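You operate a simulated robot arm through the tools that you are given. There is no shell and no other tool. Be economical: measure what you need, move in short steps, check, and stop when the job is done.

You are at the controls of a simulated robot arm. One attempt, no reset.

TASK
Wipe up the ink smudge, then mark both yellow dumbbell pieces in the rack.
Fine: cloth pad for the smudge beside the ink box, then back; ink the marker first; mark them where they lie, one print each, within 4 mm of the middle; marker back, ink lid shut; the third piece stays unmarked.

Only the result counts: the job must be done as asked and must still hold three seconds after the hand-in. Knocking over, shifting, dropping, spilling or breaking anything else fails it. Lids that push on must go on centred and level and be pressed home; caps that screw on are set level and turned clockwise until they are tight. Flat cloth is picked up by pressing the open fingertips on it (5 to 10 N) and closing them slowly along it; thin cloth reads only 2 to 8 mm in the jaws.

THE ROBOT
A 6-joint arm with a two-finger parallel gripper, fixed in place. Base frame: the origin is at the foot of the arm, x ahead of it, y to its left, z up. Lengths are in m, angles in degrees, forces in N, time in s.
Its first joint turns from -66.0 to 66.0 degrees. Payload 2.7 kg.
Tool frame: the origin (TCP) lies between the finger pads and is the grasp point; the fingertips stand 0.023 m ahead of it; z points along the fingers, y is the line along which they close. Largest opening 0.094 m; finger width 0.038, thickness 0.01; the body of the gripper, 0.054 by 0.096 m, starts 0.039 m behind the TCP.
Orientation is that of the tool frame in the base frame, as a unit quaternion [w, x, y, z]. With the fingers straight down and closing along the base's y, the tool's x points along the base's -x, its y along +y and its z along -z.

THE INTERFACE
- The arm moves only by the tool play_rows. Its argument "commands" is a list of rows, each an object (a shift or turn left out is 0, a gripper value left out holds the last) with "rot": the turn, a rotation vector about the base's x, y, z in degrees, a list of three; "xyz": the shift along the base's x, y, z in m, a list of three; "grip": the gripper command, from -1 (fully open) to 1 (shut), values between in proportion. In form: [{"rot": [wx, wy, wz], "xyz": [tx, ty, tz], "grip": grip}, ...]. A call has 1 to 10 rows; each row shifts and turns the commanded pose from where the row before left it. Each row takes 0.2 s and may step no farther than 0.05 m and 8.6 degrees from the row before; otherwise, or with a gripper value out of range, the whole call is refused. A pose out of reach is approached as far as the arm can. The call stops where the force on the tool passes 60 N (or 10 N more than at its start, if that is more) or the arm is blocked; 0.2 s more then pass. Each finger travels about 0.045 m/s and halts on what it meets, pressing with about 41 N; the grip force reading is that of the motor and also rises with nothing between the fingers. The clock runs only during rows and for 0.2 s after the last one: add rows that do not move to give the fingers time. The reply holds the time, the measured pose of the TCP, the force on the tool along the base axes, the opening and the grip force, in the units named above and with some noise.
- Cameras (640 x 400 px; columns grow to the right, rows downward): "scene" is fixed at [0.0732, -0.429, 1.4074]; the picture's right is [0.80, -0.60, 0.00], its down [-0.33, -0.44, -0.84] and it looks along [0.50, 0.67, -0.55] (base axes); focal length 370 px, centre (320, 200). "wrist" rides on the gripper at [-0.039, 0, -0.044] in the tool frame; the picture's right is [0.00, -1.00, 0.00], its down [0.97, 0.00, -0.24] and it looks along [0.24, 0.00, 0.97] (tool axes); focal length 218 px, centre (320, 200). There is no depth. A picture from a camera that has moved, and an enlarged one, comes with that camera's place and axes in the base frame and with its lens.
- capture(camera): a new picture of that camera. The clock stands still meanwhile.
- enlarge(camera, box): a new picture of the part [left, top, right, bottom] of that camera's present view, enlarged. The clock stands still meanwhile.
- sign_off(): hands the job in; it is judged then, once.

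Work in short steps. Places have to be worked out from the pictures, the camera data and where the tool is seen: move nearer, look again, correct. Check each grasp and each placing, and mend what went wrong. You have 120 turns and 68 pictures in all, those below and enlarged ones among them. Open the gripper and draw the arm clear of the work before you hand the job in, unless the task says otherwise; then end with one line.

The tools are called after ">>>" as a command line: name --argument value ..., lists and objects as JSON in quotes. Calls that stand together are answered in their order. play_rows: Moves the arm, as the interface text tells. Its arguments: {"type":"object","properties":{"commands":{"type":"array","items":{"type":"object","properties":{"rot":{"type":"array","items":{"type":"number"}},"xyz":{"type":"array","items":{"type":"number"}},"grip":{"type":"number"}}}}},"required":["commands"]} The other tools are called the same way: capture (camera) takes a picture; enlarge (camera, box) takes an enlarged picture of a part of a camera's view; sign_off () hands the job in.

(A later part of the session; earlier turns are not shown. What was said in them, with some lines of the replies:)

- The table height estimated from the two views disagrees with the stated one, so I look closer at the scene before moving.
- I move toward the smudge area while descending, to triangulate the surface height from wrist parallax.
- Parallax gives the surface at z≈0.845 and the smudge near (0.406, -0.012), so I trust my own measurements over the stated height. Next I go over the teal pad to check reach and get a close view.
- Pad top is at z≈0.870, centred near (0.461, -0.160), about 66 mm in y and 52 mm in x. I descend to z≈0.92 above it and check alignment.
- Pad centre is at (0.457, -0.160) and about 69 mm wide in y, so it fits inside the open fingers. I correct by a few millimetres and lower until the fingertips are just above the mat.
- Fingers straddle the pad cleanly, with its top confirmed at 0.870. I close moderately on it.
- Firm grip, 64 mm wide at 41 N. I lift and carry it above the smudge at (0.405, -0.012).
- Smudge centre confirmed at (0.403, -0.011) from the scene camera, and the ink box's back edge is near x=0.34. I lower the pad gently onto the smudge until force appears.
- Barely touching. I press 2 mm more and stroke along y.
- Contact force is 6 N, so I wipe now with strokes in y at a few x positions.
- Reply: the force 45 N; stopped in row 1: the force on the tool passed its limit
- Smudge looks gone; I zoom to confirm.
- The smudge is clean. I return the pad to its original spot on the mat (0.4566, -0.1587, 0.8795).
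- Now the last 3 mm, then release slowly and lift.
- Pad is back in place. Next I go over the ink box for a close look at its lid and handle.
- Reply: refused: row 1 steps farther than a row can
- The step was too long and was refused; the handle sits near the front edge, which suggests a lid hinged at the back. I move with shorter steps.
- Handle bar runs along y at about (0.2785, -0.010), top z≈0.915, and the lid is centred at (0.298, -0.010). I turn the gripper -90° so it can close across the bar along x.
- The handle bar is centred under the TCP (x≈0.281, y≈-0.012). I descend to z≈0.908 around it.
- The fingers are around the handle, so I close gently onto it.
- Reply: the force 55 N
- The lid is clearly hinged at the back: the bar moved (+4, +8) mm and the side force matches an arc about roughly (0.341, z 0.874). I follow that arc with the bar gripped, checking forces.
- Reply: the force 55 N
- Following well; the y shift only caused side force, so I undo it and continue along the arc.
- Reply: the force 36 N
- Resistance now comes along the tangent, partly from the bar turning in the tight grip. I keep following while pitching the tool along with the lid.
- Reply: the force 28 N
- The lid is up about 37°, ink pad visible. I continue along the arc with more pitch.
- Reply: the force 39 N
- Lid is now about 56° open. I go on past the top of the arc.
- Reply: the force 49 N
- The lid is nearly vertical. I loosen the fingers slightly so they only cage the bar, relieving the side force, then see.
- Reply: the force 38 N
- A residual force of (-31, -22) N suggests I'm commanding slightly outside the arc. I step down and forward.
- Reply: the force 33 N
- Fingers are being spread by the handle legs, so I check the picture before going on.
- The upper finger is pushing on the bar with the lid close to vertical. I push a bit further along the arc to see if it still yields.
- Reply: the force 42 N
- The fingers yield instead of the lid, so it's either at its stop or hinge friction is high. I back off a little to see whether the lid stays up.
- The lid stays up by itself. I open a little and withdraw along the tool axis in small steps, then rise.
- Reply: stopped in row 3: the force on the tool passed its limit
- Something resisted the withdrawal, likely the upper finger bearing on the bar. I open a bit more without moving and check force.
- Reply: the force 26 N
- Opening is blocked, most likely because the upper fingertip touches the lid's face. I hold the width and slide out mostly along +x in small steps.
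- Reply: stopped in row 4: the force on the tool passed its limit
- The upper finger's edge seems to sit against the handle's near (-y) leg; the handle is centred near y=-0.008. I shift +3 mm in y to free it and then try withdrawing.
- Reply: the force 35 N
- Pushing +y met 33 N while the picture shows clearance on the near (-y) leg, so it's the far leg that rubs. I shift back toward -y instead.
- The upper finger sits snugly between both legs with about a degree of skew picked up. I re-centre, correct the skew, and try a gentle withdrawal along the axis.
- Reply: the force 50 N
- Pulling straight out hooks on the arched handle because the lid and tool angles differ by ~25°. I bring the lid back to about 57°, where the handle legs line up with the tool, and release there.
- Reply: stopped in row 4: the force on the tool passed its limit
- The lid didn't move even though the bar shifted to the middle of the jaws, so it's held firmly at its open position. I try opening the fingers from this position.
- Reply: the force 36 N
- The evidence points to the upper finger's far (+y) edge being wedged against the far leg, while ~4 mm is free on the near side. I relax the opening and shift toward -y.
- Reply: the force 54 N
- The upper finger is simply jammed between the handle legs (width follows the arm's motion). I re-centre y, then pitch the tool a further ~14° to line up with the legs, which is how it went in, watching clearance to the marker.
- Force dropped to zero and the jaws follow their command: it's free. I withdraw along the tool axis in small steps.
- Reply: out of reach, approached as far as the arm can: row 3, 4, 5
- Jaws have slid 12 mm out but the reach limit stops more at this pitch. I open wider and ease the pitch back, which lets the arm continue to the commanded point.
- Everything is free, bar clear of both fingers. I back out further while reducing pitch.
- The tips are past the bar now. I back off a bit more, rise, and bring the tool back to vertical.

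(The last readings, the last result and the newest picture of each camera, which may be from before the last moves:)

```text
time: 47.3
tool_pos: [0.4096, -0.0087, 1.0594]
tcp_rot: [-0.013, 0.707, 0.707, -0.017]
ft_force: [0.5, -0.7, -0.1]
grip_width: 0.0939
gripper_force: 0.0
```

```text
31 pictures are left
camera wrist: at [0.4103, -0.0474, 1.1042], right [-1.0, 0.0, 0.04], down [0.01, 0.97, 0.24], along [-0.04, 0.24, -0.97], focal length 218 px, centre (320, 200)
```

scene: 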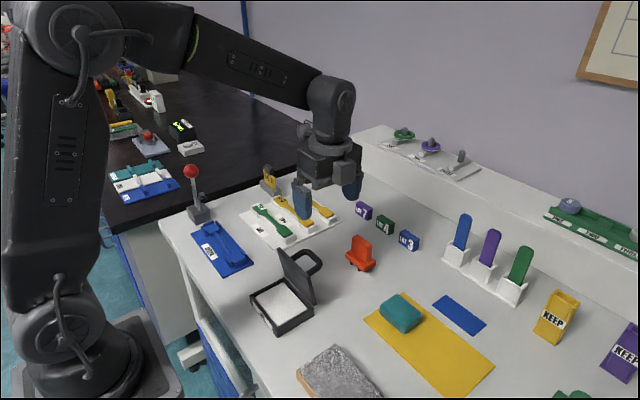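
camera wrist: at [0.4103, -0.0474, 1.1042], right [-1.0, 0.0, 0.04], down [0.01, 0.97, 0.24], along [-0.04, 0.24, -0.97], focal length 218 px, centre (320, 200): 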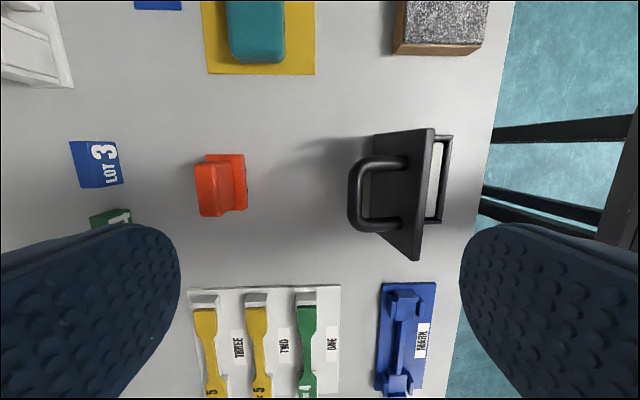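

Lid stays open. To keep the gripper body and camera clear of the lid when inking, I turn a further -90° (camera toward -x, closing along y) and go over the marker.

>>> play_rows --commands '[{"rot": [0, -2.4, 0]}, {"rot": [0, 0, -8.5], "xyz": [0.01, 0, 0]}, {"rot": [0, 0, -8.5], "xyz": [0.01, 0, 0]}, {"rot": [0, 0, -8.5], "xyz": [0.01, 0, 0]}, {"rot": [0, 0, -8.5], "xyz": [0.01, 0, 0]}, {"rot": [0, 0, -8.5], "xyz": [0.01, 0, 0]}, {"rot": [0, 0, -8.5], "xyz": [0.01, 0, 0]}, {"rot": [0, 0, -8.5], "xyz": [0.01, 0, 0]}, {"rot": [0, 0, -8.5], "xyz": [0.01, 0, 0]}, {"rot": [0, 0, -8.5], "xyz": [0.01, -0.006, 0]}]'

>>> play_rows --commands '[{"rot": [0, 0, -8.5]}, {"rot": [0, 0, -5]}, {"xyz": [0, 0, -0.03]}, {"xyz": [0, 0, -0.03]}, {}]'

>>> capture --camera "wrist"

```text
time: 49.5
tool_pos: [0.5007, -0.0139, 1.0573]
tcp_rot: [-0.001, 0.993, 0.115, -0.003]
ft_force: [-0.5, 0.5, -0.6]
grip_width: 0.0943
gripper_force: 0.0
```

```text
time: 50.7
tool_pos: [0.4985, -0.048, 0.9994]
tcp_rot: [-0.011, 0.998, 0.057, -0.001]
ft_force: [-0.1, 0.5, 0.2]
grip_width: 0.094
gripper_force: 0.0
out of reach, approached as far as the arm can: row 1, 2
```

```text
30 pictures are left
camera wrist: at [0.459, -0.0542, 1.044], right [-0.11, 0.99, 0.02], down [0.97, 0.1, 0.24], along [0.23, 0.05, -0.97], focal length 218 px, centre (320, 200)
```

wrist: 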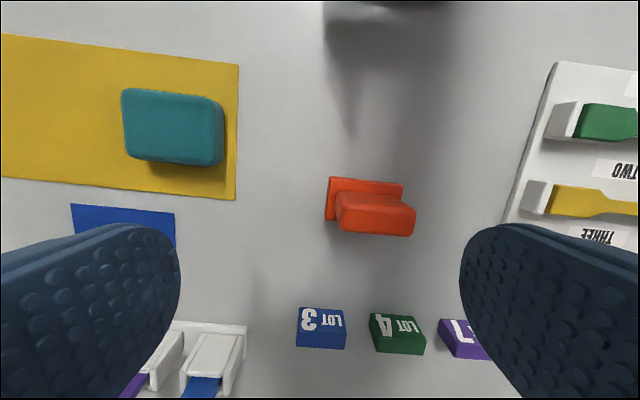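

Yaw is limited near -173°, so I go back to yaw -90° (closing along x), which should clear the lid if I grip the marker high and ink toward the front of the pad.

>>> play_rows --commands '[{"rot": [0, 0, 8.35], "xyz": [0, 0.005, 0]}, {"rot": [0, 0, 8.35], "xyz": [0, 0.005, 0]}, {"rot": [0, 0, 8.35], "xyz": [0, 0.005, 0]}, {"rot": [0, 0, 8.35], "xyz": [0, 0.005, 0]}, {"rot": [0, 0, 8.35], "xyz": [0, 0.005, 0]}, {"rot": [0, 0, 8.35], "xyz": [0, 0.005, 0]}, {"rot": [0, 0, 8.35], "xyz": [0, 0.005, 0]}, {"rot": [0, 0, 8.35]}, {"rot": [0, 0, 8.35]}, {"rot": [0, 0, 8.35]}]'

>>> play_rows --commands '[{"xyz": [0, 0, -0.02]}, {}]'

>>> capture --camera "wrist"

>>> enlarge --camera "scene" --box '[315, 210, 415, 290]'

```text
time: 52.9
tool_pos: [0.4994, -0.0159, 0.9967]
tcp_rot: [-0.007, 0.706, 0.708, -0.008]
ft_force: [0.3, 0.0, 0.0]
grip_width: 0.0941
gripper_force: 0.0
```

```text
time: 53.5
tool_pos: [0.5006, -0.0165, 0.9771]
tcp_rot: [-0.006, 0.708, 0.707, -0.007]
ft_force: [0.1, -0.7, -0.1]
grip_width: 0.0941
gripper_force: 0.0
```

```text
29 pictures are left
camera wrist: at [0.5004, -0.056, 1.0214], right [-1.0, 0.0, 0.02], down [0.01, 0.97, 0.24], along [-0.02, 0.24, -0.97], focal length 218 px, centre (320, 200)
```

wrist: 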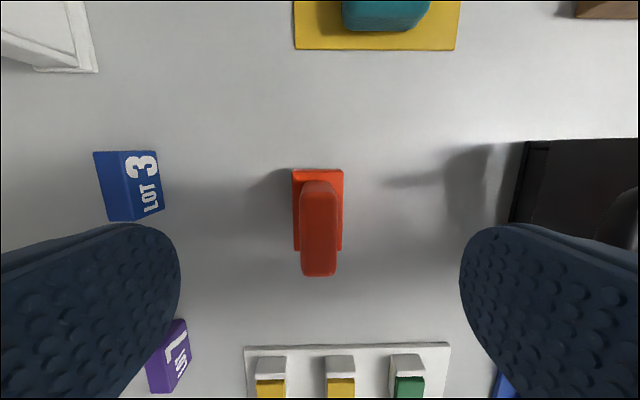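

```text
5.00 times, centred on (365, 250) of scene
camera zoom: at [0.0732, -0.429, 1.4074], right [0.8, -0.6, 0.0], down [-0.33, -0.44, -0.84], along [0.5, 0.67, -0.55], focal length 1850 px, centre (95, -50)
```

zoom: 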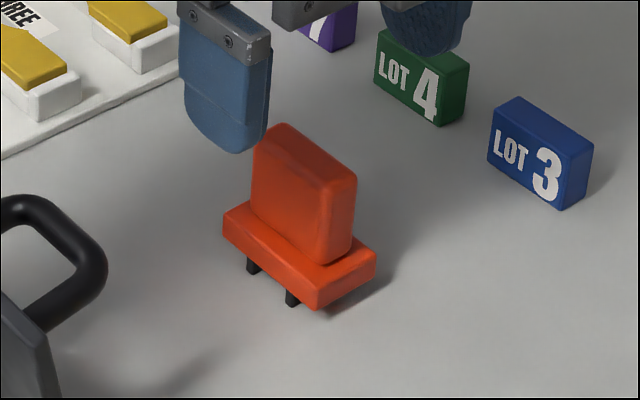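

The marker handle is at about (0.499, -0.012), 18 mm thick in x, top z≈0.92, with a base about 60 mm long in y. I trim the residual tilt, align, and descend to z≈0.91.

>>> play_rows --commands '[{"rot": [0, -1.05, 0], "xyz": [-0.0015, 0.005, -0.02]}, {"xyz": [0, 0, -0.025]}, {"xyz": [0, 0, -0.022]}, {}]'

>>> capture --camera "wrist"

```text
time: 54.5
tool_pos: [0.4975, -0.0126, 0.9101]
tcp_rot: [-0.001, 0.708, 0.706, -0.001]
ft_force: [0.8, 0.2, 1.2]
grip_width: 0.094
gripper_force: 0.1
```

```text
27 pictures are left
camera wrist: at [0.4968, -0.051, 0.9547], right [-1.0, 0.0, 0.0], down [0.0, 0.97, 0.24], along [0.0, 0.24, -0.97], focal length 218 px, centre (320, 200)
```

wrist: 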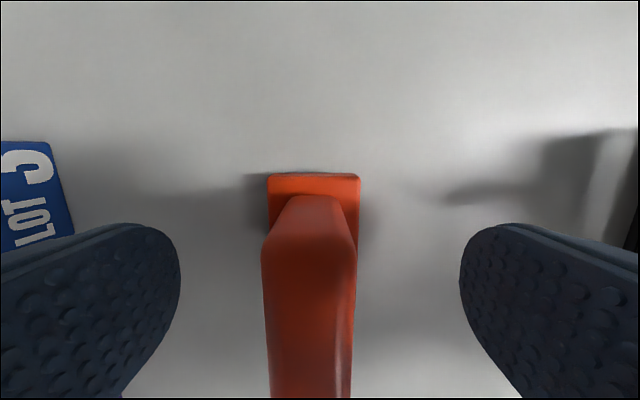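

Well aligned; the handle is at x≈0.499. I nudge +1.5 mm and close on the handle.

>>> play_rows --commands '[{"xyz": [0.0015, 0, 0], "grip": -0.4}, {"grip": 0.2}, {"grip": 0.6}, {"grip": 1}, {}, {}]'

```text
time: 55.9
tool_pos: [0.4992, -0.0108, 0.9111]
tcp_rot: [0.0, 0.708, 0.706, -0.002]
ft_force: [0.0, -0.1, 0.6]
grip_width: 0.0196
gripper_force: 40.6
```

Firm grip at 19.6 mm; rest pose of the marker is TCP (0.499, -0.0115, 0.9105). I lift 9 cm and look at its underside from the scene camera.

>>> play_rows --commands '[{"xyz": [0, 0, 0.015]}, {"xyz": [0, 0, 0.035]}, {"xyz": [0, 0, 0.04]}, {}]'

>>> enlarge --camera "scene" --box '[310, 170, 410, 250]'

>>> enlarge --camera "scene" --box '[235, 235, 335, 345]'

```text
time: 56.9
tool_pos: [0.4987, -0.008, 1.002]
tcp_rot: [-0.001, 0.708, 0.707, -0.001]
ft_force: [-0.2, -0.6, -1.7]
grip_width: 0.0198
gripper_force: 40.8
```

```text
5.00 times, centred on (360, 210) of scene
camera zoom: at [0.0732, -0.429, 1.4074], right [0.8, -0.6, 0.0], down [-0.33, -0.44, -0.84], along [0.5, 0.67, -0.55], focal length 1850 px, centre (120, 150)
```

zoom: 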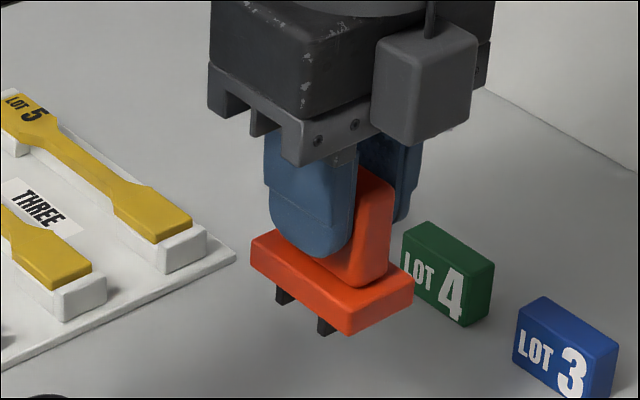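

```text
3.64 times, centred on (285, 290) of scene
camera zoom: at [0.0732, -0.429, 1.4074], right [0.8, -0.6, 0.0], down [-0.33, -0.44, -0.84], along [0.5, 0.67, -0.55], focal length 1345 px, centre (447, -127)
```

zoom: 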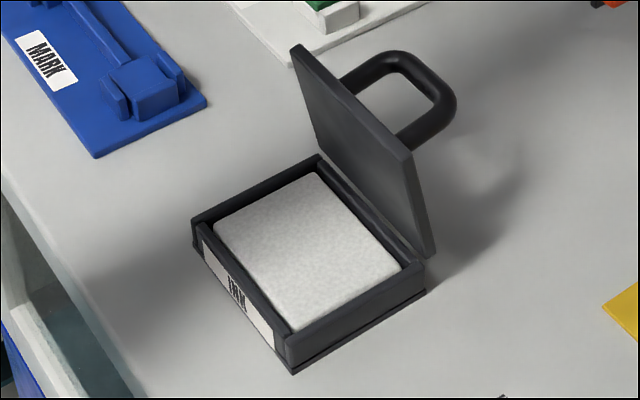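

The marker carries two parallel blades (~22 mm apart in y) for gauge marks, already oriented correctly for pieces lying along y. From the wrist views its base centre is about TCP +1.7 mm in y. I carry it high over the lid to the ink pad at (0.290, -0.010).

>>> play_rows --commands '[{"xyz": [0, 0, 0.04]}, {"xyz": [-0.03, 0, 0.025]}, {"xyz": [-0.045, 0, 0]}, {"xyz": [-0.045, 0, 0]}, {"xyz": [-0.045, 0, 0]}, {"xyz": [-0.044, 0, 0]}, {}, {}]'

>>> capture --camera "wrist"

```text
time: 58.7
tool_pos: [0.2919, -0.0137, 1.0671]
tcp_rot: [0.001, 0.708, 0.707, 0.0]
ft_force: [0.3, -0.3, -0.8]
grip_width: 0.0198
gripper_force: 40.6
```

```text
24 pictures are left
camera wrist: at [0.2904, -0.0525, 1.1121], right [-1.0, 0.0, 0.0], down [0.0, 0.97, 0.24], along [0.0, 0.24, -0.97], focal length 218 px, centre (320, 200)
```

wrist: 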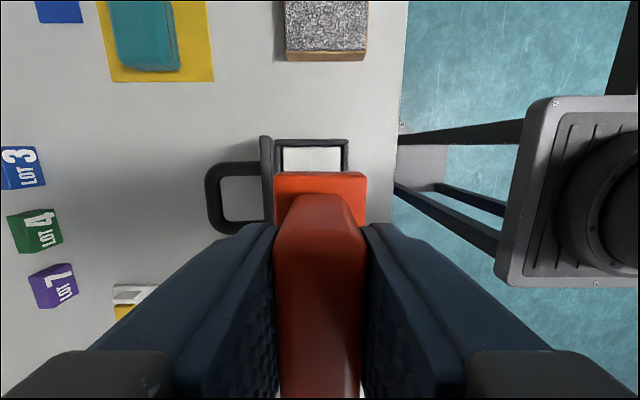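

The view confirms placement: pad spans x 0.269–0.329, and the lid's top edge is at x≈0.323–0.331, below where the gripper body will stay. I descend to just above the pad.

>>> play_rows --commands '[{"xyz": [-0.002, 0, -0.04]}, {"xyz": [0, 0, -0.04]}, {"xyz": [0, 0, -0.03]}, {"xyz": [0, 0, -0.015]}, {}]'

>>> enlarge --camera "scene" --box '[225, 215, 345, 335]'

```text
time: 59.9
tool_pos: [0.2887, -0.012, 0.9412]
tcp_rot: [0.0, 0.708, 0.707, -0.002]
ft_force: [-0.5, 0.1, -1.4]
grip_width: 0.0193
gripper_force: 41.9
```

```text
3.33 times, centred on (285, 275) of scene
camera zoom: at [0.0732, -0.429, 1.4074], right [0.8, -0.6, 0.0], down [-0.33, -0.44, -0.84], along [0.5, 0.67, -0.55], focal length 1233 px, centre (437, -50)
```

zoom: 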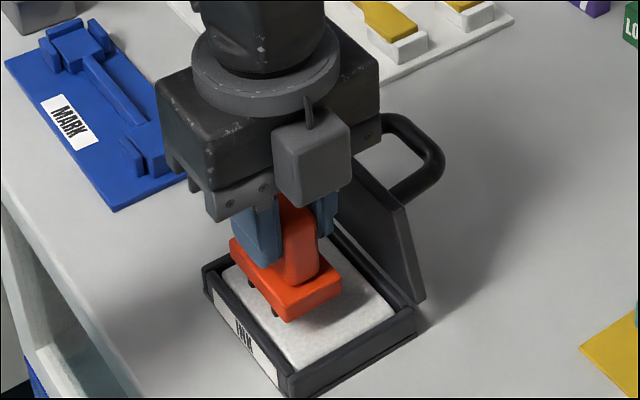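

Clear of the lid, blades just above the pad. I lower in small steps until contact.

>>> play_rows --commands '[{"xyz": [0, 0, -0.003]}, {"xyz": [0, 0, -0.002]}, {"xyz": [0, 0, -0.002]}, {}]'

```text
time: 60.9
tool_pos: [0.2886, -0.0106, 0.9348]
tcp_rot: [0.0, 0.708, 0.706, -0.001]
ft_force: [-0.1, 0.2, -0.9]
grip_width: 0.0194
gripper_force: 41.5
```

No contact yet, so I continue down in 1.5 mm steps.

>>> play_rows --commands '[{"xyz": [0, 0, -0.0015]}, {"xyz": [0, 0, -0.0015]}, {"xyz": [0, 0, -0.0015]}, {}]'

```text
time: 61.9
tool_pos: [0.2893, -0.0114, 0.9301]
tcp_rot: [0.001, 0.708, 0.707, 0.0]
ft_force: [-5.7, -4.8, 21.7]
grip_width: 0.0195
gripper_force: 41.3
```

Contact 22 N on the pad: inked. I lift and move to a viewpoint beside the rack to locate the pieces precisely.

>>> play_rows --commands '[{}, {"xyz": [0, 0, 0.02]}, {"xyz": [0, 0, 0.04]}, {"xyz": [0, 0, 0.045]}, {"xyz": [0.02, 0.035, 0.015]}, {"xyz": [0.02, 0.035, 0]}, {"xyz": [0.02, 0.035, 0]}, {"xyz": [0.01, 0.035, 0]}, {}]'

>>> capture --camera "wrist"

```text
time: 63.9
tool_pos: [0.3579, 0.1305, 1.0489]
tcp_rot: [0.0, 0.708, 0.706, -0.001]
ft_force: [0.9, 0.3, -0.8]
grip_width: 0.0197
gripper_force: 41.3
```

```text
22 pictures are left
camera wrist: at [0.3569, 0.0904, 1.0934], right [-1.0, 0.0, 0.0], down [0.0, 0.97, 0.24], along [0.0, 0.24, -0.97], focal length 218 px, centre (320, 200)
```

wrist: 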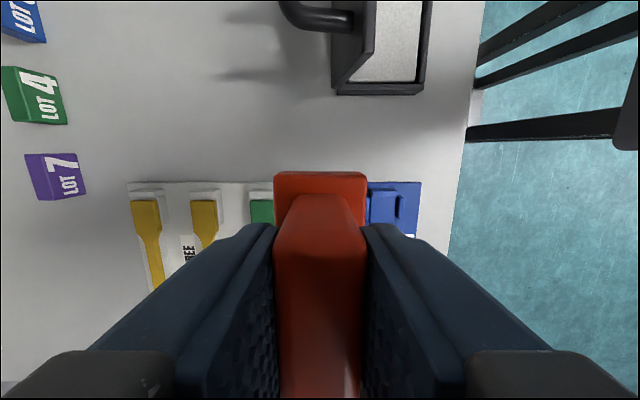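

The near ends of pieces TWO and THREE are at x≈0.478 and 0.542, y≈0.145. I move so the camera is directly above the middle of the pieces to measure both ends.

>>> play_rows --commands '[{"xyz": [0.016, 0.033, 0]}, {"xyz": [0.016, 0.033, 0]}, {"xyz": [0.016, 0.033, 0]}, {"xyz": [0.014, 0.031, 0]}, {}, {}]'

>>> capture --camera "wrist"

>>> enlarge --camera "wrist" --box '[120, 0, 440, 240]'

```text
time: 65.3
tool_pos: [0.422, 0.2598, 1.0502]
tcp_rot: [0.0, 0.708, 0.706, -0.002]
ft_force: [0.4, 0.1, -1.4]
grip_width: 0.0193
gripper_force: 41.1
```

```text
21 pictures are left
camera wrist: at [0.4209, 0.2203, 1.0935], right [-1.0, 0.0, 0.0], down [0.0, 0.97, 0.24], along [0.0, 0.24, -0.97], focal length 218 px, centre (320, 200)
```

wrist: 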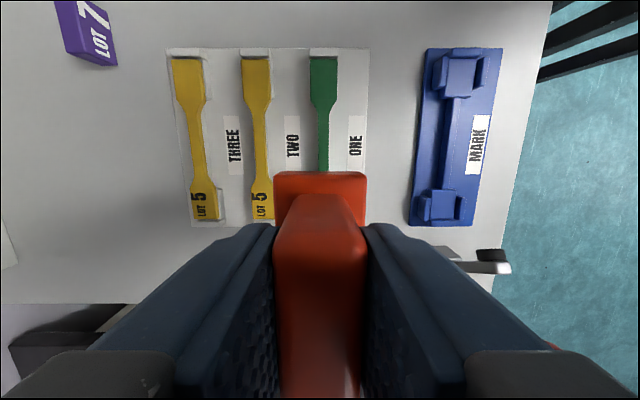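

```text
1.67 times, centred on (280, 120) of wrist
camera zoom: at [0.4209, 0.2203, 1.0935], right [-1.0, 0.0, 0.0], down [0.0, 0.97, 0.24], along [0.0, 0.24, -0.97], focal length 364 px, centre (387, 333)
```

zoom: 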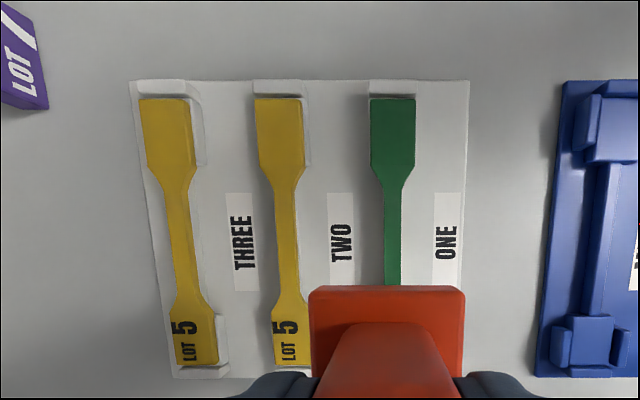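

Both yellow pieces are symmetric about the camera: middle at y≈0.2195, with x≈0.479 (TWO) and 0.5395 (THREE), top z≈0.875. I move over TWO with the blade centre at y=0.2195 and hover about 8 mm above.

>>> play_rows --commands '[{"xyz": [0.03, -0.0205, 0]}, {"xyz": [0.029, -0.02, 0]}, {"xyz": [0, 0, -0.04]}, {"xyz": [0, 0, -0.04]}, {"xyz": [0, 0, -0.024]}, {}, {}]'

>>> enlarge --camera "scene" --box '[235, 145, 345, 235]'

>>> capture --camera "wrist"

```text
time: 66.9
tool_pos: [0.4806, 0.2179, 0.9463]
tcp_rot: [0.0, 0.708, 0.706, -0.001]
ft_force: [-0.2, -0.2, -2.3]
grip_width: 0.0195
gripper_force: 41.0
```

```text
4.44 times, centred on (290, 190) of scene
camera zoom: at [0.0732, -0.429, 1.4074], right [0.8, -0.6, 0.0], down [-0.33, -0.44, -0.84], along [0.5, 0.67, -0.55], focal length 1644 px, centre (453, 244)
```

zoom: 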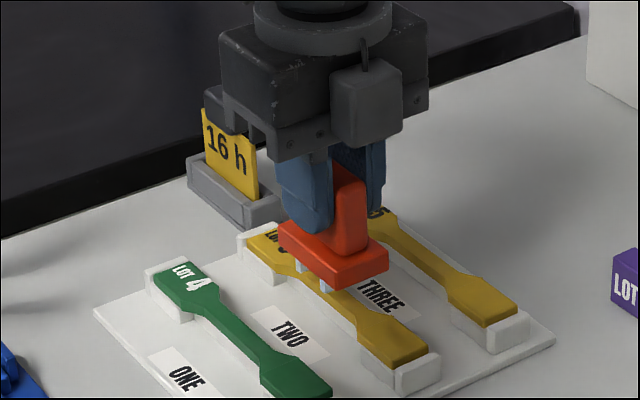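

```text
18 pictures are left
camera wrist: at [0.4797, 0.1786, 0.9913], right [-1.0, 0.0, 0.0], down [0.0, 0.97, 0.24], along [0.0, 0.24, -0.97], focal length 218 px, centre (320, 200)
```

wrist: 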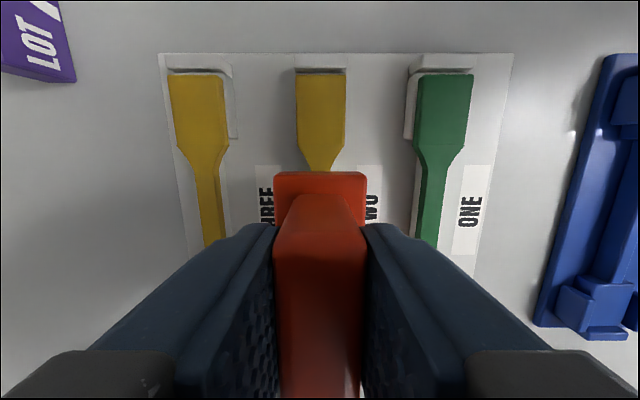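

The blades turned light after inking. Combining both cameras, the marker's base top is 31 mm below the TCP and its centre is ≈0.7 mm behind the TCP, so I shift +2.2 mm in y and lower toward contact at about z=0.9305.

>>> play_rows --commands '[{"xyz": [0, 0.0022, 0]}, {"xyz": [0, 0, -0.006]}, {"xyz": [0, 0, -0.004]}, {}]'

```text
time: 67.9
tool_pos: [0.4808, 0.2203, 0.9357]
tcp_rot: [0.0, 0.708, 0.706, -0.002]
ft_force: [-0.7, -0.2, -0.9]
grip_width: 0.0194
gripper_force: 40.8
```

No contact yet at z=0.9357. I continue down in 1.5 mm steps.

>>> play_rows --commands '[{"xyz": [0, 0, -0.002]}, {"xyz": [0, 0, -0.0015]}, {}]'

>>> enlarge --camera "scene" --box '[260, 175, 330, 230]'

```text
time: 68.7
tool_pos: [0.4802, 0.221, 0.9348]
tcp_rot: [0.001, 0.707, 0.707, 0.001]
ft_force: [-6.6, -10.5, 31.3]
grip_width: 0.0195
gripper_force: 40.8
```

```text
7.27 times, centred on (295, 202) of scene
camera zoom: at [0.0725, -0.4295, 1.4072], right [0.8, -0.6, 0.0], down [-0.33, -0.44, -0.84], along [0.5, 0.67, -0.55], focal length 2691 px, centre (502, 182)
```

zoom: 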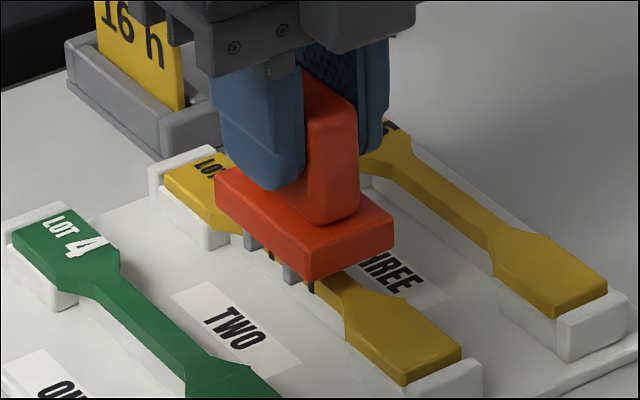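

Contact with 31 N, and dark gauge lines show on the neck. I lift straight up and inspect the print.

>>> play_rows --commands '[{"xyz": [0, 0, 0.005]}, {"xyz": [0, 0, 0.03]}, {"xyz": [0, 0, 0.04]}, {"xyz": [0, 0, 0.04]}, {"xyz": [-0.03, 0.02, 0]}, {"xyz": [-0.029, 0.0185, 0]}, {}, {}]'

>>> enlarge --camera "wrist" --box '[120, 0, 440, 240]'

>>> enlarge --camera "scene" --box '[255, 175, 345, 235]'

```text
time: 70.5
tool_pos: [0.4196, 0.2568, 1.0486]
tcp_rot: [-0.001, 0.708, 0.706, -0.001]
ft_force: [0.0, 0.6, -2.0]
grip_width: 0.0196
gripper_force: 41.2
```

```text
1.67 times, centred on (280, 120) of wrist
camera zoom: at [0.4192, 0.2184, 1.0937], right [-1.0, 0.0, 0.0], down [0.0, 0.97, 0.24], along [0.0, 0.24, -0.97], focal length 364 px, centre (387, 333)
```

zoom: 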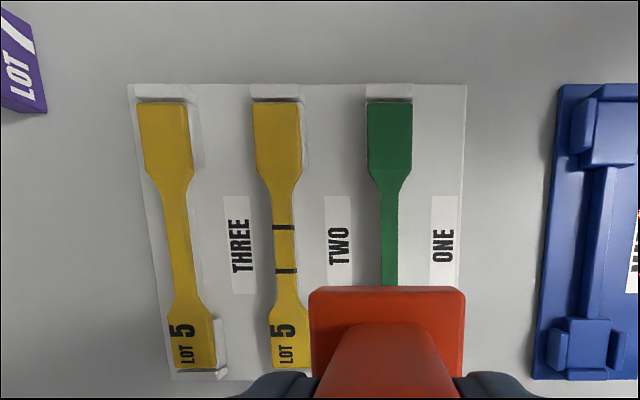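

```text
6.67 times, centred on (300, 205) of scene
camera zoom: at [0.0732, -0.429, 1.4074], right [0.8, -0.6, 0.0], down [-0.33, -0.44, -0.84], along [0.5, 0.67, -0.55], focal length 2467 px, centre (453, 167)
```

zoom: 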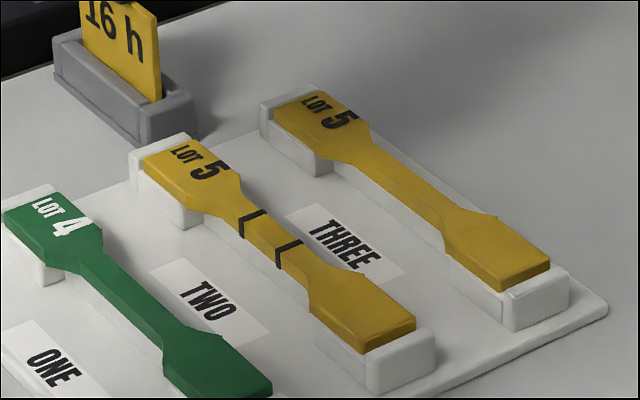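

The print on TWO is clean, two crisp lines centred about 1.7 mm toward +y, well within tolerance. Now THREE at x≈0.5387, correcting y by -1.6 mm.

>>> play_rows --commands '[{"xyz": [0.04, -0.0135, 0]}, {"xyz": [0.04, -0.0135, 0]}, {"xyz": [0.0387, -0.0131, 0]}, {"xyz": [0, 0, -0.04]}, {"xyz": [0, 0, -0.04]}, {"xyz": [0, 0, -0.024]}, {}, {}]'

>>> capture --camera "wrist"

```text
time: 72.3
tool_pos: [0.5417, 0.2181, 0.9441]
tcp_rot: [0.0, 0.708, 0.706, -0.002]
ft_force: [1.4, -0.4, -0.5]
grip_width: 0.0195
gripper_force: 41.3
```

```text
14 pictures are left
camera wrist: at [0.5408, 0.1784, 0.9879], right [-1.0, 0.0, 0.0], down [0.0, 0.97, 0.24], along [0.0, 0.24, -0.97], focal length 218 px, centre (320, 200)
```

wrist: 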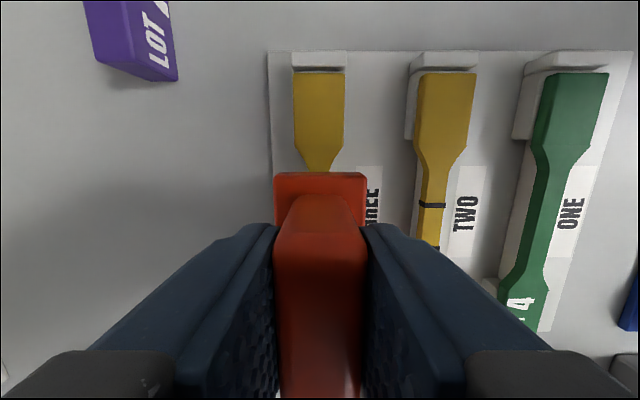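

Aligned over THREE. I lower to contact.

>>> play_rows --commands '[{"xyz": [0, 0, -0.006]}, {"xyz": [0, 0, -0.0025]}, {"xyz": [0, 0, -0.0015]}, {}]'

```text
time: 73.3
tool_pos: [0.5405, 0.2182, 0.9348]
tcp_rot: [0.001, 0.708, 0.707, 0.001]
ft_force: [0.5, -2.1, 18.9]
grip_width: 0.0196
gripper_force: 41.2
```

Contact 19 N; I press a touch more, then lift and move to the inspection view.

>>> play_rows --commands '[{"xyz": [0, 0, -0.0007]}, {}]'

>>> play_rows --commands '[{"xyz": [0, 0, 0.005]}, {"xyz": [0, 0, 0.03]}, {"xyz": [0, 0, 0.04]}, {"xyz": [0, 0, 0.04]}, {"xyz": [-0.04, 0.0135, 0]}, {"xyz": [-0.04, 0.0135, 0]}, {"xyz": [-0.0387, 0.0131, 0]}, {}]'

>>> enlarge --camera "wrist" --box '[120, 0, 440, 240]'

```text
time: 73.9
tool_pos: [0.5401, 0.2193, 0.9347]
tcp_rot: [0.001, 0.708, 0.707, 0.002]
ft_force: [0.4, -0.9, 26.2]
grip_width: 0.0196
gripper_force: 40.9
```

```text
time: 75.7
tool_pos: [0.4243, 0.2579, 1.0455]
tcp_rot: [-0.001, 0.707, 0.707, -0.001]
ft_force: [-0.4, -0.1, -0.3]
grip_width: 0.0195
gripper_force: 40.9
```

```text
1.67 times, centred on (280, 120) of wrist
camera zoom: at [0.4226, 0.2192, 1.0912], right [-1.0, 0.0, 0.0], down [0.0, 0.97, 0.24], along [0.0, 0.24, -0.97], focal length 364 px, centre (387, 333)
```

zoom: 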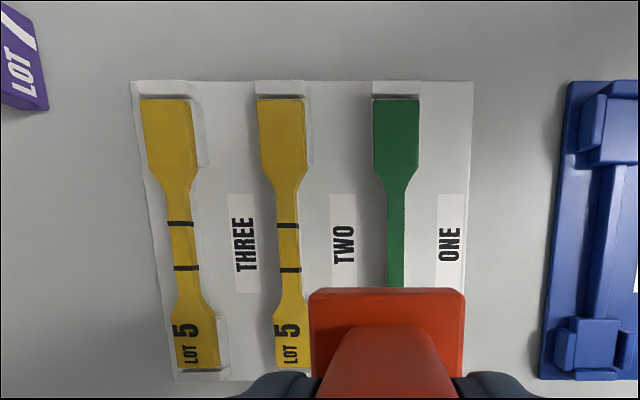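

Both yellow pieces carry one centred print; the green one is untouched. I return the marker toward its spot at (0.499, -0.0115).

>>> play_rows --commands '[{"xyz": [0.013, -0.045, 0]}, {"xyz": [0.013, -0.045, 0]}, {"xyz": [0.013, -0.045, 0]}, {"xyz": [0.013, -0.045, 0]}, {"xyz": [0.013, -0.045, 0]}, {"xyz": [0.013, -0.045, 0]}, {"xyz": [0, 0, -0.045]}, {}, {}]'

```text
time: 77.7
tool_pos: [0.5016, -0.0135, 0.9993]
tcp_rot: [0.0, 0.708, 0.706, -0.002]
ft_force: [-0.1, 0.0, -1.1]
grip_width: 0.0193
gripper_force: 41.1
```

Near the spot; I lower most of the way and re-read the position.

>>> play_rows --commands '[{"xyz": [0, 0, -0.04]}, {"xyz": [0, 0, -0.03]}, {"xyz": [0, 0, -0.012]}, {}, {}]'

>>> play_rows --commands '[{}]'

```text
time: 78.9
tool_pos: [0.5004, -0.0115, 0.9191]
tcp_rot: [0.0, 0.708, 0.707, -0.001]
ft_force: [-0.1, 0.0, -1.4]
grip_width: 0.0193
gripper_force: 40.7
```

```text
time: 79.3
tool_pos: [0.5004, -0.0108, 0.918]
tcp_rot: [0.0, 0.708, 0.706, -0.001]
ft_force: [0.4, 0.0, -1.5]
grip_width: 0.0195
gripper_force: 41.2
```

Position matches the original to about 1 mm. I lower gently to contact.

>>> play_rows --commands '[{"xyz": [-0.001, 0, -0.004]}, {"xyz": [0, 0, -0.0025]}, {"xyz": [0, 0, -0.001]}, {}]'

```text
time: 80.3
tool_pos: [0.4987, -0.0113, 0.9126]
tcp_rot: [0.0, 0.708, 0.706, -0.001]
ft_force: [0.2, 0.0, -0.5]
grip_width: 0.0194
gripper_force: 41.4
```

>>> play_rows --commands '[{"xyz": [0, 0, -0.001]}, {"xyz": [0, 0, -0.001]}, {}]'

```text
time: 81.1
tool_pos: [0.4959, -0.0126, 0.9099]
tcp_rot: [0.0, 0.707, 0.707, -0.001]
ft_force: [-0.5, 0.5, -1.5]
grip_width: 0.0195
gripper_force: 41.2
```

Still no contact force (the last call lacked my note: it was just 2 mm further down). I continue half a millimetre at a time.

>>> play_rows --commands '[{"xyz": [0.001, 0, -0.0007]}, {"xyz": [0, 0, -0.0007]}, {}]'

```text
time: 81.9
tool_pos: [0.4988, -0.0114, 0.91]
tcp_rot: [0.001, 0.708, 0.706, -0.001]
ft_force: [-7.4, -1.4, 16.3]
grip_width: 0.0192
gripper_force: 40.9
```

Marker is on the table (16 N). I ease off slightly, release and rise clear.

>>> play_rows --commands '[{"xyz": [0, 0, 0.0008]}, {"grip": 0.4}, {"grip": 0}, {"grip": -0.6}, {}, {}]'

>>> play_rows --commands '[{"xyz": [0, 0, 0.04]}, {"xyz": [0, 0, 0.045]}, {"xyz": [0, 0, 0.045]}, {}]'

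>>> enlarge --camera "scene" --box '[240, 210, 400, 330]'

```text
time: 83.3
tool_pos: [0.4986, -0.0106, 0.9096]
tcp_rot: [0.0, 0.708, 0.706, -0.002]
ft_force: [-0.4, -0.9, -0.7]
grip_width: 0.0751
gripper_force: 0.0
```

```text
time: 84.3
tool_pos: [0.5008, -0.0107, 1.0398]
tcp_rot: [0.0, 0.708, 0.706, -0.001]
ft_force: [-0.4, -0.1, 0.4]
grip_width: 0.0752
gripper_force: 0.1
```

```text
3.33 times, centred on (320, 270) of scene
camera zoom: at [0.0732, -0.429, 1.4074], right [0.8, -0.6, 0.0], down [-0.33, -0.44, -0.84], along [0.5, 0.67, -0.55], focal length 1233 px, centre (320, -33)
```

zoom: 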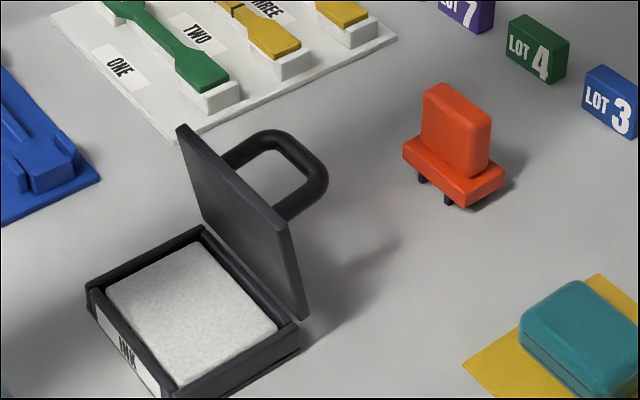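

Marker stands in its original spot. To shut the lid, I close the fingers and come down behind the handle bar at x≈0.40, ready to push it toward -x along its arc.

>>> play_rows --commands '[{"xyz": [-0.04, 0, 0], "grip": 0.2}, {"xyz": [-0.04, 0, 0], "grip": 1}, {"xyz": [-0.02, 0, 0]}, {}, {"xyz": [0, 0, -0.045]}, {"xyz": [0, 0, -0.04]}, {"xyz": [0, 0, -0.008]}, {}, {}]'

>>> enlarge --camera "scene" --box '[240, 210, 400, 330]'

```text
time: 86.3
tool_pos: [0.3977, -0.0122, 0.9455]
tcp_rot: [0.0, 0.708, 0.707, -0.001]
ft_force: [0.3, -0.2, -0.2]
grip_width: 0.0
gripper_force: 41.0
```

```text
3.33 times, centred on (320, 270) of scene
camera zoom: at [0.0732, -0.429, 1.4074], right [0.8, -0.6, 0.0], down [-0.33, -0.44, -0.84], along [0.5, 0.67, -0.55], focal length 1233 px, centre (320, -33)
```

zoom: 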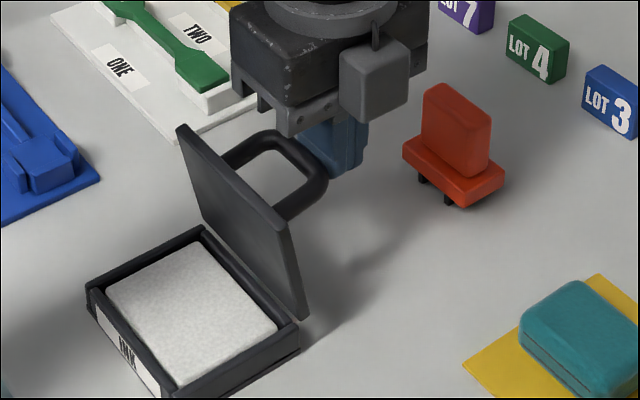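

The closed fingers are right behind the bar. I push along the arc in small steps.

>>> play_rows --commands '[{"xyz": [-0.007, 0, 0]}, {"xyz": [-0.007, 0, 0.0015]}, {"xyz": [-0.007, 0, 0.0015]}, {"xyz": [-0.007, 0, 0.0015]}, {}]'

```text
time: 87.5
tool_pos: [0.3715, -0.0117, 0.954]
tcp_rot: [0.004, 0.707, 0.707, 0.003]
ft_force: [10.6, -10.7, 38.5]
grip_width: 0.0001
gripper_force: 40.5
```

The force is mostly upward (38 N), unexpected for a push, so I look.

>>> enlarge --camera "scene" --box '[240, 210, 400, 330]'

```text
3.33 times, centred on (320, 270) of scene
camera zoom: at [0.073, -0.4293, 1.4073], right [0.8, -0.6, 0.0], down [-0.33, -0.44, -0.84], along [0.5, 0.67, -0.55], focal length 1233 px, centre (320, -33)
```

zoom: 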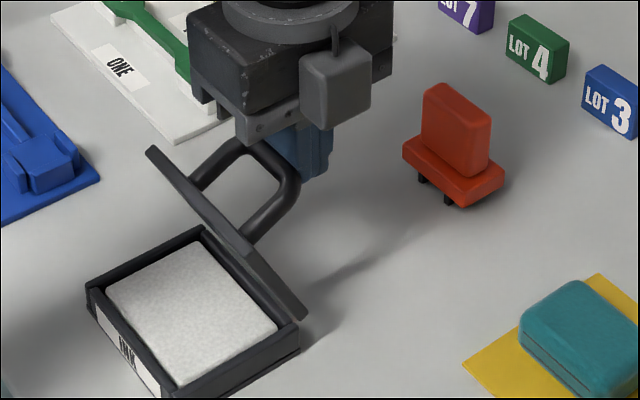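

The lid is following, now about 60°; the upward force is the bar rubbing up the fingers. I continue the push, now with descending z.

>>> play_rows --commands '[{"xyz": [-0.007, 0, 0.002]}, {"xyz": [-0.007, 0, 0]}, {"xyz": [-0.007, 0, -0.001]}, {"xyz": [-0.006, 0, -0.002]}, {}]'

```text
time: 88.4
tool_pos: [0.3523, -0.0099, 0.954]
tcp_rot: [0.004, 0.708, 0.707, 0.004]
ft_force: [1.0, 0.5, 0.6]
grip_width: 0.0001
gripper_force: 41.1
stopped in row 4: the force on the tool passed its limit (the readings are from after the stop); the commanded pose is now the measured one
```

Stopped on a force spike, but now force is zero. I continue more gently.

>>> play_rows --commands '[{"xyz": [-0.005, 0, 0]}, {"xyz": [-0.005, 0, -0.001]}, {}]'

>>> enlarge --camera "scene" --box '[240, 210, 400, 330]'

```text
time: 89.2
tool_pos: [0.3411, -0.01, 0.9555]
tcp_rot: [0.004, 0.707, 0.707, 0.003]
ft_force: [0.0, 1.3, 0.3]
grip_width: 0.0002
gripper_force: 40.9
```

```text
3.33 times, centred on (320, 270) of scene
camera zoom: at [0.0732, -0.429, 1.4074], right [0.8, -0.6, 0.0], down [-0.33, -0.44, -0.84], along [0.5, 0.67, -0.55], focal length 1233 px, centre (320, -33)
```

zoom: 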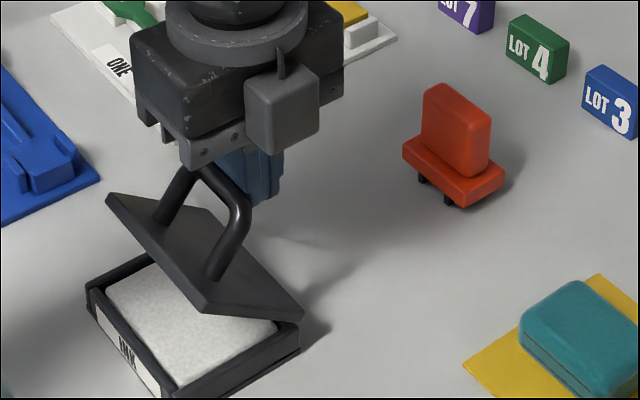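

Lid is at about 35° and stays put. I keep pushing with descending z.

>>> play_rows --commands '[{"xyz": [-0.005, 0, -0.007]}, {"xyz": [-0.007, 0, -0.004]}, {"xyz": [-0.006, 0, -0.004]}, {"xyz": [-0.006, 0, -0.005]}, {}]'

```text
time: 90.4
tool_pos: [0.3172, -0.0105, 0.9349]
tcp_rot: [0.003, 0.708, 0.706, 0.003]
ft_force: [-0.2, 0.2, 0.3]
grip_width: 0.0001
gripper_force: 40.7
```

>>> enlarge --camera "scene" --box '[225, 230, 345, 330]'

```text
4.00 times, centred on (285, 280) of scene
camera zoom: at [0.0732, -0.429, 1.4074], right [0.8, -0.6, 0.0], down [-0.33, -0.44, -0.84], along [0.5, 0.67, -0.55], focal length 1480 px, centre (460, -120)
```

zoom: 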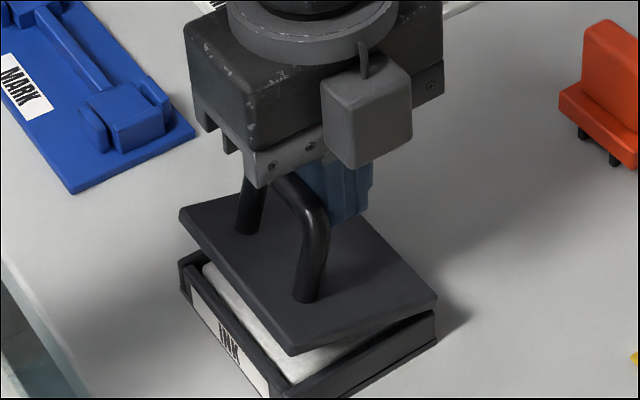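

The lid is down to about 13°. I rise, move over the bar, and will press it down from above.

>>> play_rows --commands '[{"xyz": [0.004, 0, 0.01]}, {"xyz": [0, 0, 0.035]}, {"xyz": [-0.018, 0, 0]}, {"xyz": [-0.017, 0, 0]}, {}, {"xyz": [0, 0, -0.015]}, {"xyz": [0, 0, -0.006]}, {"xyz": [0, 0, -0.006]}, {}]'

```text
time: 92.0
tool_pos: [0.2791, -0.0117, 0.9596]
tcp_rot: [-0.004, 0.706, 0.708, -0.004]
ft_force: [-15.9, 2.1, 18.0]
grip_width: 0.0
gripper_force: 40.7
stopped in row 8: the force on the tool passed its limit (the readings are from after the stop); the commanded pose is now the measured one
```

Tips are on the bar and pushing. I continue in small downward steps, with the lid's friction in mind.

>>> play_rows --commands '[{"xyz": [-0.001, 0, -0.003]}, {"xyz": [-0.001, 0, -0.003]}, {"xyz": [-0.001, 0, -0.003]}, {"xyz": [0, 0, -0.003]}, {}]'

```text
time: 92.5
tool_pos: [0.2742, -0.0107, 0.954]
tcp_rot: [-0.01, 0.706, 0.708, -0.011]
ft_force: [-13.8, 2.2, 11.6]
grip_width: 0.0
gripper_force: 41.4
stopped in row 2: the force on the tool passed its limit (the readings are from after the stop); the commanded pose is now the measured one
```

The tips are sliding off the bar's -x side. I lift, fix the tilt, re-centre at x≈0.288 and press again.

>>> play_rows --commands '[{"xyz": [0, 0, 0.012]}, {"xyz": [0.014, 0, 0], "rot": [0, -1.7, 0]}, {}, {"xyz": [0, 0, -0.01]}, {"xyz": [0, 0, -0.004]}, {}]'

```text
time: 93.9
tool_pos: [0.2896, -0.0106, 0.9516]
tcp_rot: [0.004, 0.706, 0.708, 0.002]
ft_force: [0.3, 0.0, 0.2]
grip_width: 0.0002
gripper_force: 41.2
```

No contact yet at this height, so the bar has gone lower. I continue down stepwise.

>>> play_rows --commands '[{"xyz": [-0.003, 0, -0.003]}, {"xyz": [0, 0, -0.003]}, {"xyz": [0, 0, -0.003]}, {}]'

```text
time: 94.6
tool_pos: [0.2889, -0.0108, 0.9503]
tcp_rot: [0.004, 0.705, 0.709, 0.006]
ft_force: [-8.7, 2.0, 24.2]
grip_width: 0.0001
gripper_force: 40.7
stopped in row 3: the force on the tool passed its limit (the readings are from after the stop); the commanded pose is now the measured one
```

>>> enlarge --camera "scene" --box '[225, 230, 345, 330]'

```text
4.00 times, centred on (285, 280) of scene
camera zoom: at [0.0727, -0.429, 1.4074], right [0.8, -0.6, 0.0], down [-0.33, -0.44, -0.84], along [0.5, 0.67, -0.55], focal length 1480 px, centre (460, -120)
```

zoom: 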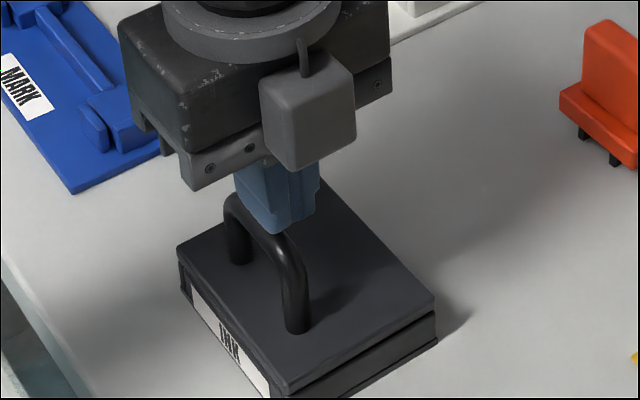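

The lid looks nearly shut; I press further down in 1 mm steps.

>>> play_rows --commands '[{"xyz": [0, 0, -0.001]}, {"xyz": [0, 0, -0.001]}, {}]'

```text
time: 95.2
tool_pos: [0.2884, -0.0108, 0.9505]
tcp_rot: [0.005, 0.706, 0.708, 0.005]
ft_force: [-7.8, -0.6, 22.8]
grip_width: 0.0002
gripper_force: 41.2
stopped in row 2: the force on the tool passed its limit (the readings are from after the stop); the commanded pose is now the measured one
```

It's rigid here, so I lift clear and compare the lid with its original closed picture using the same crop.

>>> play_rows --commands '[{"xyz": [0, 0, 0.03]}, {"xyz": [0.0, 0, 0.04]}, {}]'

>>> enlarge --camera "scene" --box '[230, 250, 330, 350]'

```text
time: 96.0
tool_pos: [0.2891, -0.0128, 1.0212]
tcp_rot: [0.004, 0.706, 0.708, 0.004]
ft_force: [0.5, 0.5, 0.3]
grip_width: 0.0003
gripper_force: 40.7
```

```text
4.00 times, centred on (280, 300) of scene
camera zoom: at [0.0732, -0.429, 1.4074], right [0.8, -0.6, 0.0], down [-0.33, -0.44, -0.84], along [0.5, 0.67, -0.55], focal length 1480 px, centre (480, -200)
```

zoom: 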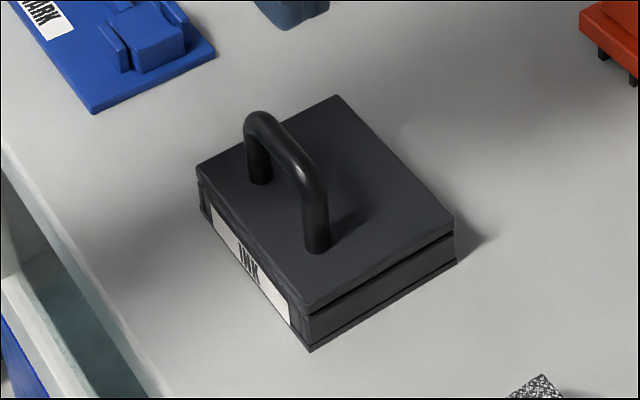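

The lid matches its original shut state exactly. I open the gripper, draw the arm up and clear, and take a final look.

>>> play_rows --commands '[{"xyz": [0, 0, 0.04], "grip": -1}, {"xyz": [0, 0, 0.04]}, {"xyz": [0, 0, 0.04]}, {"xyz": [0, 0, 0.03]}, {}, {}]'

>>> capture --camera "scene"

>>> enlarge --camera "scene" --box '[230, 170, 430, 330]'

```text
time: 97.4
tool_pos: [0.2852, -0.0106, 1.1698]
tcp_rot: [0.005, 0.706, 0.708, 0.004]
ft_force: [-0.5, -0.8, -0.1]
grip_width: 0.094
gripper_force: 0.1
```

```text
5 pictures are left
```

scene: 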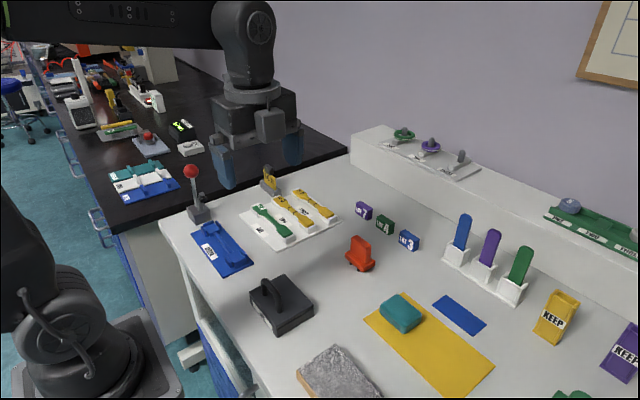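

```text
2.50 times, centred on (330, 250) of scene
camera zoom: at [0.0732, -0.429, 1.4074], right [0.8, -0.6, 0.0], down [-0.33, -0.44, -0.84], along [0.5, 0.67, -0.55], focal length 925 px, centre (295, 75)
```

zoom: 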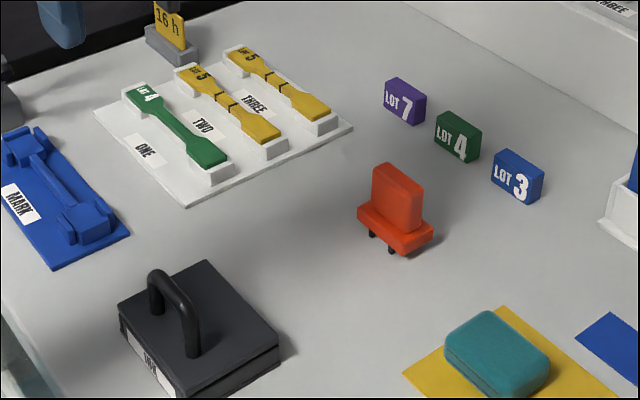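

The final view shows the smudge gone, the pad and marker back in place, the ink lid shut, both yellow pieces marked, the green one clean, and the arm clear. I hand in.

>>> sign_off

```text
The job is handed in.
```

The smudge is wiped up, both yellow pieces carry one print each (about 1 to 2 mm off the middle), the green piece is unmarked, the pad and marker are back in place, and the ink lid is shut.
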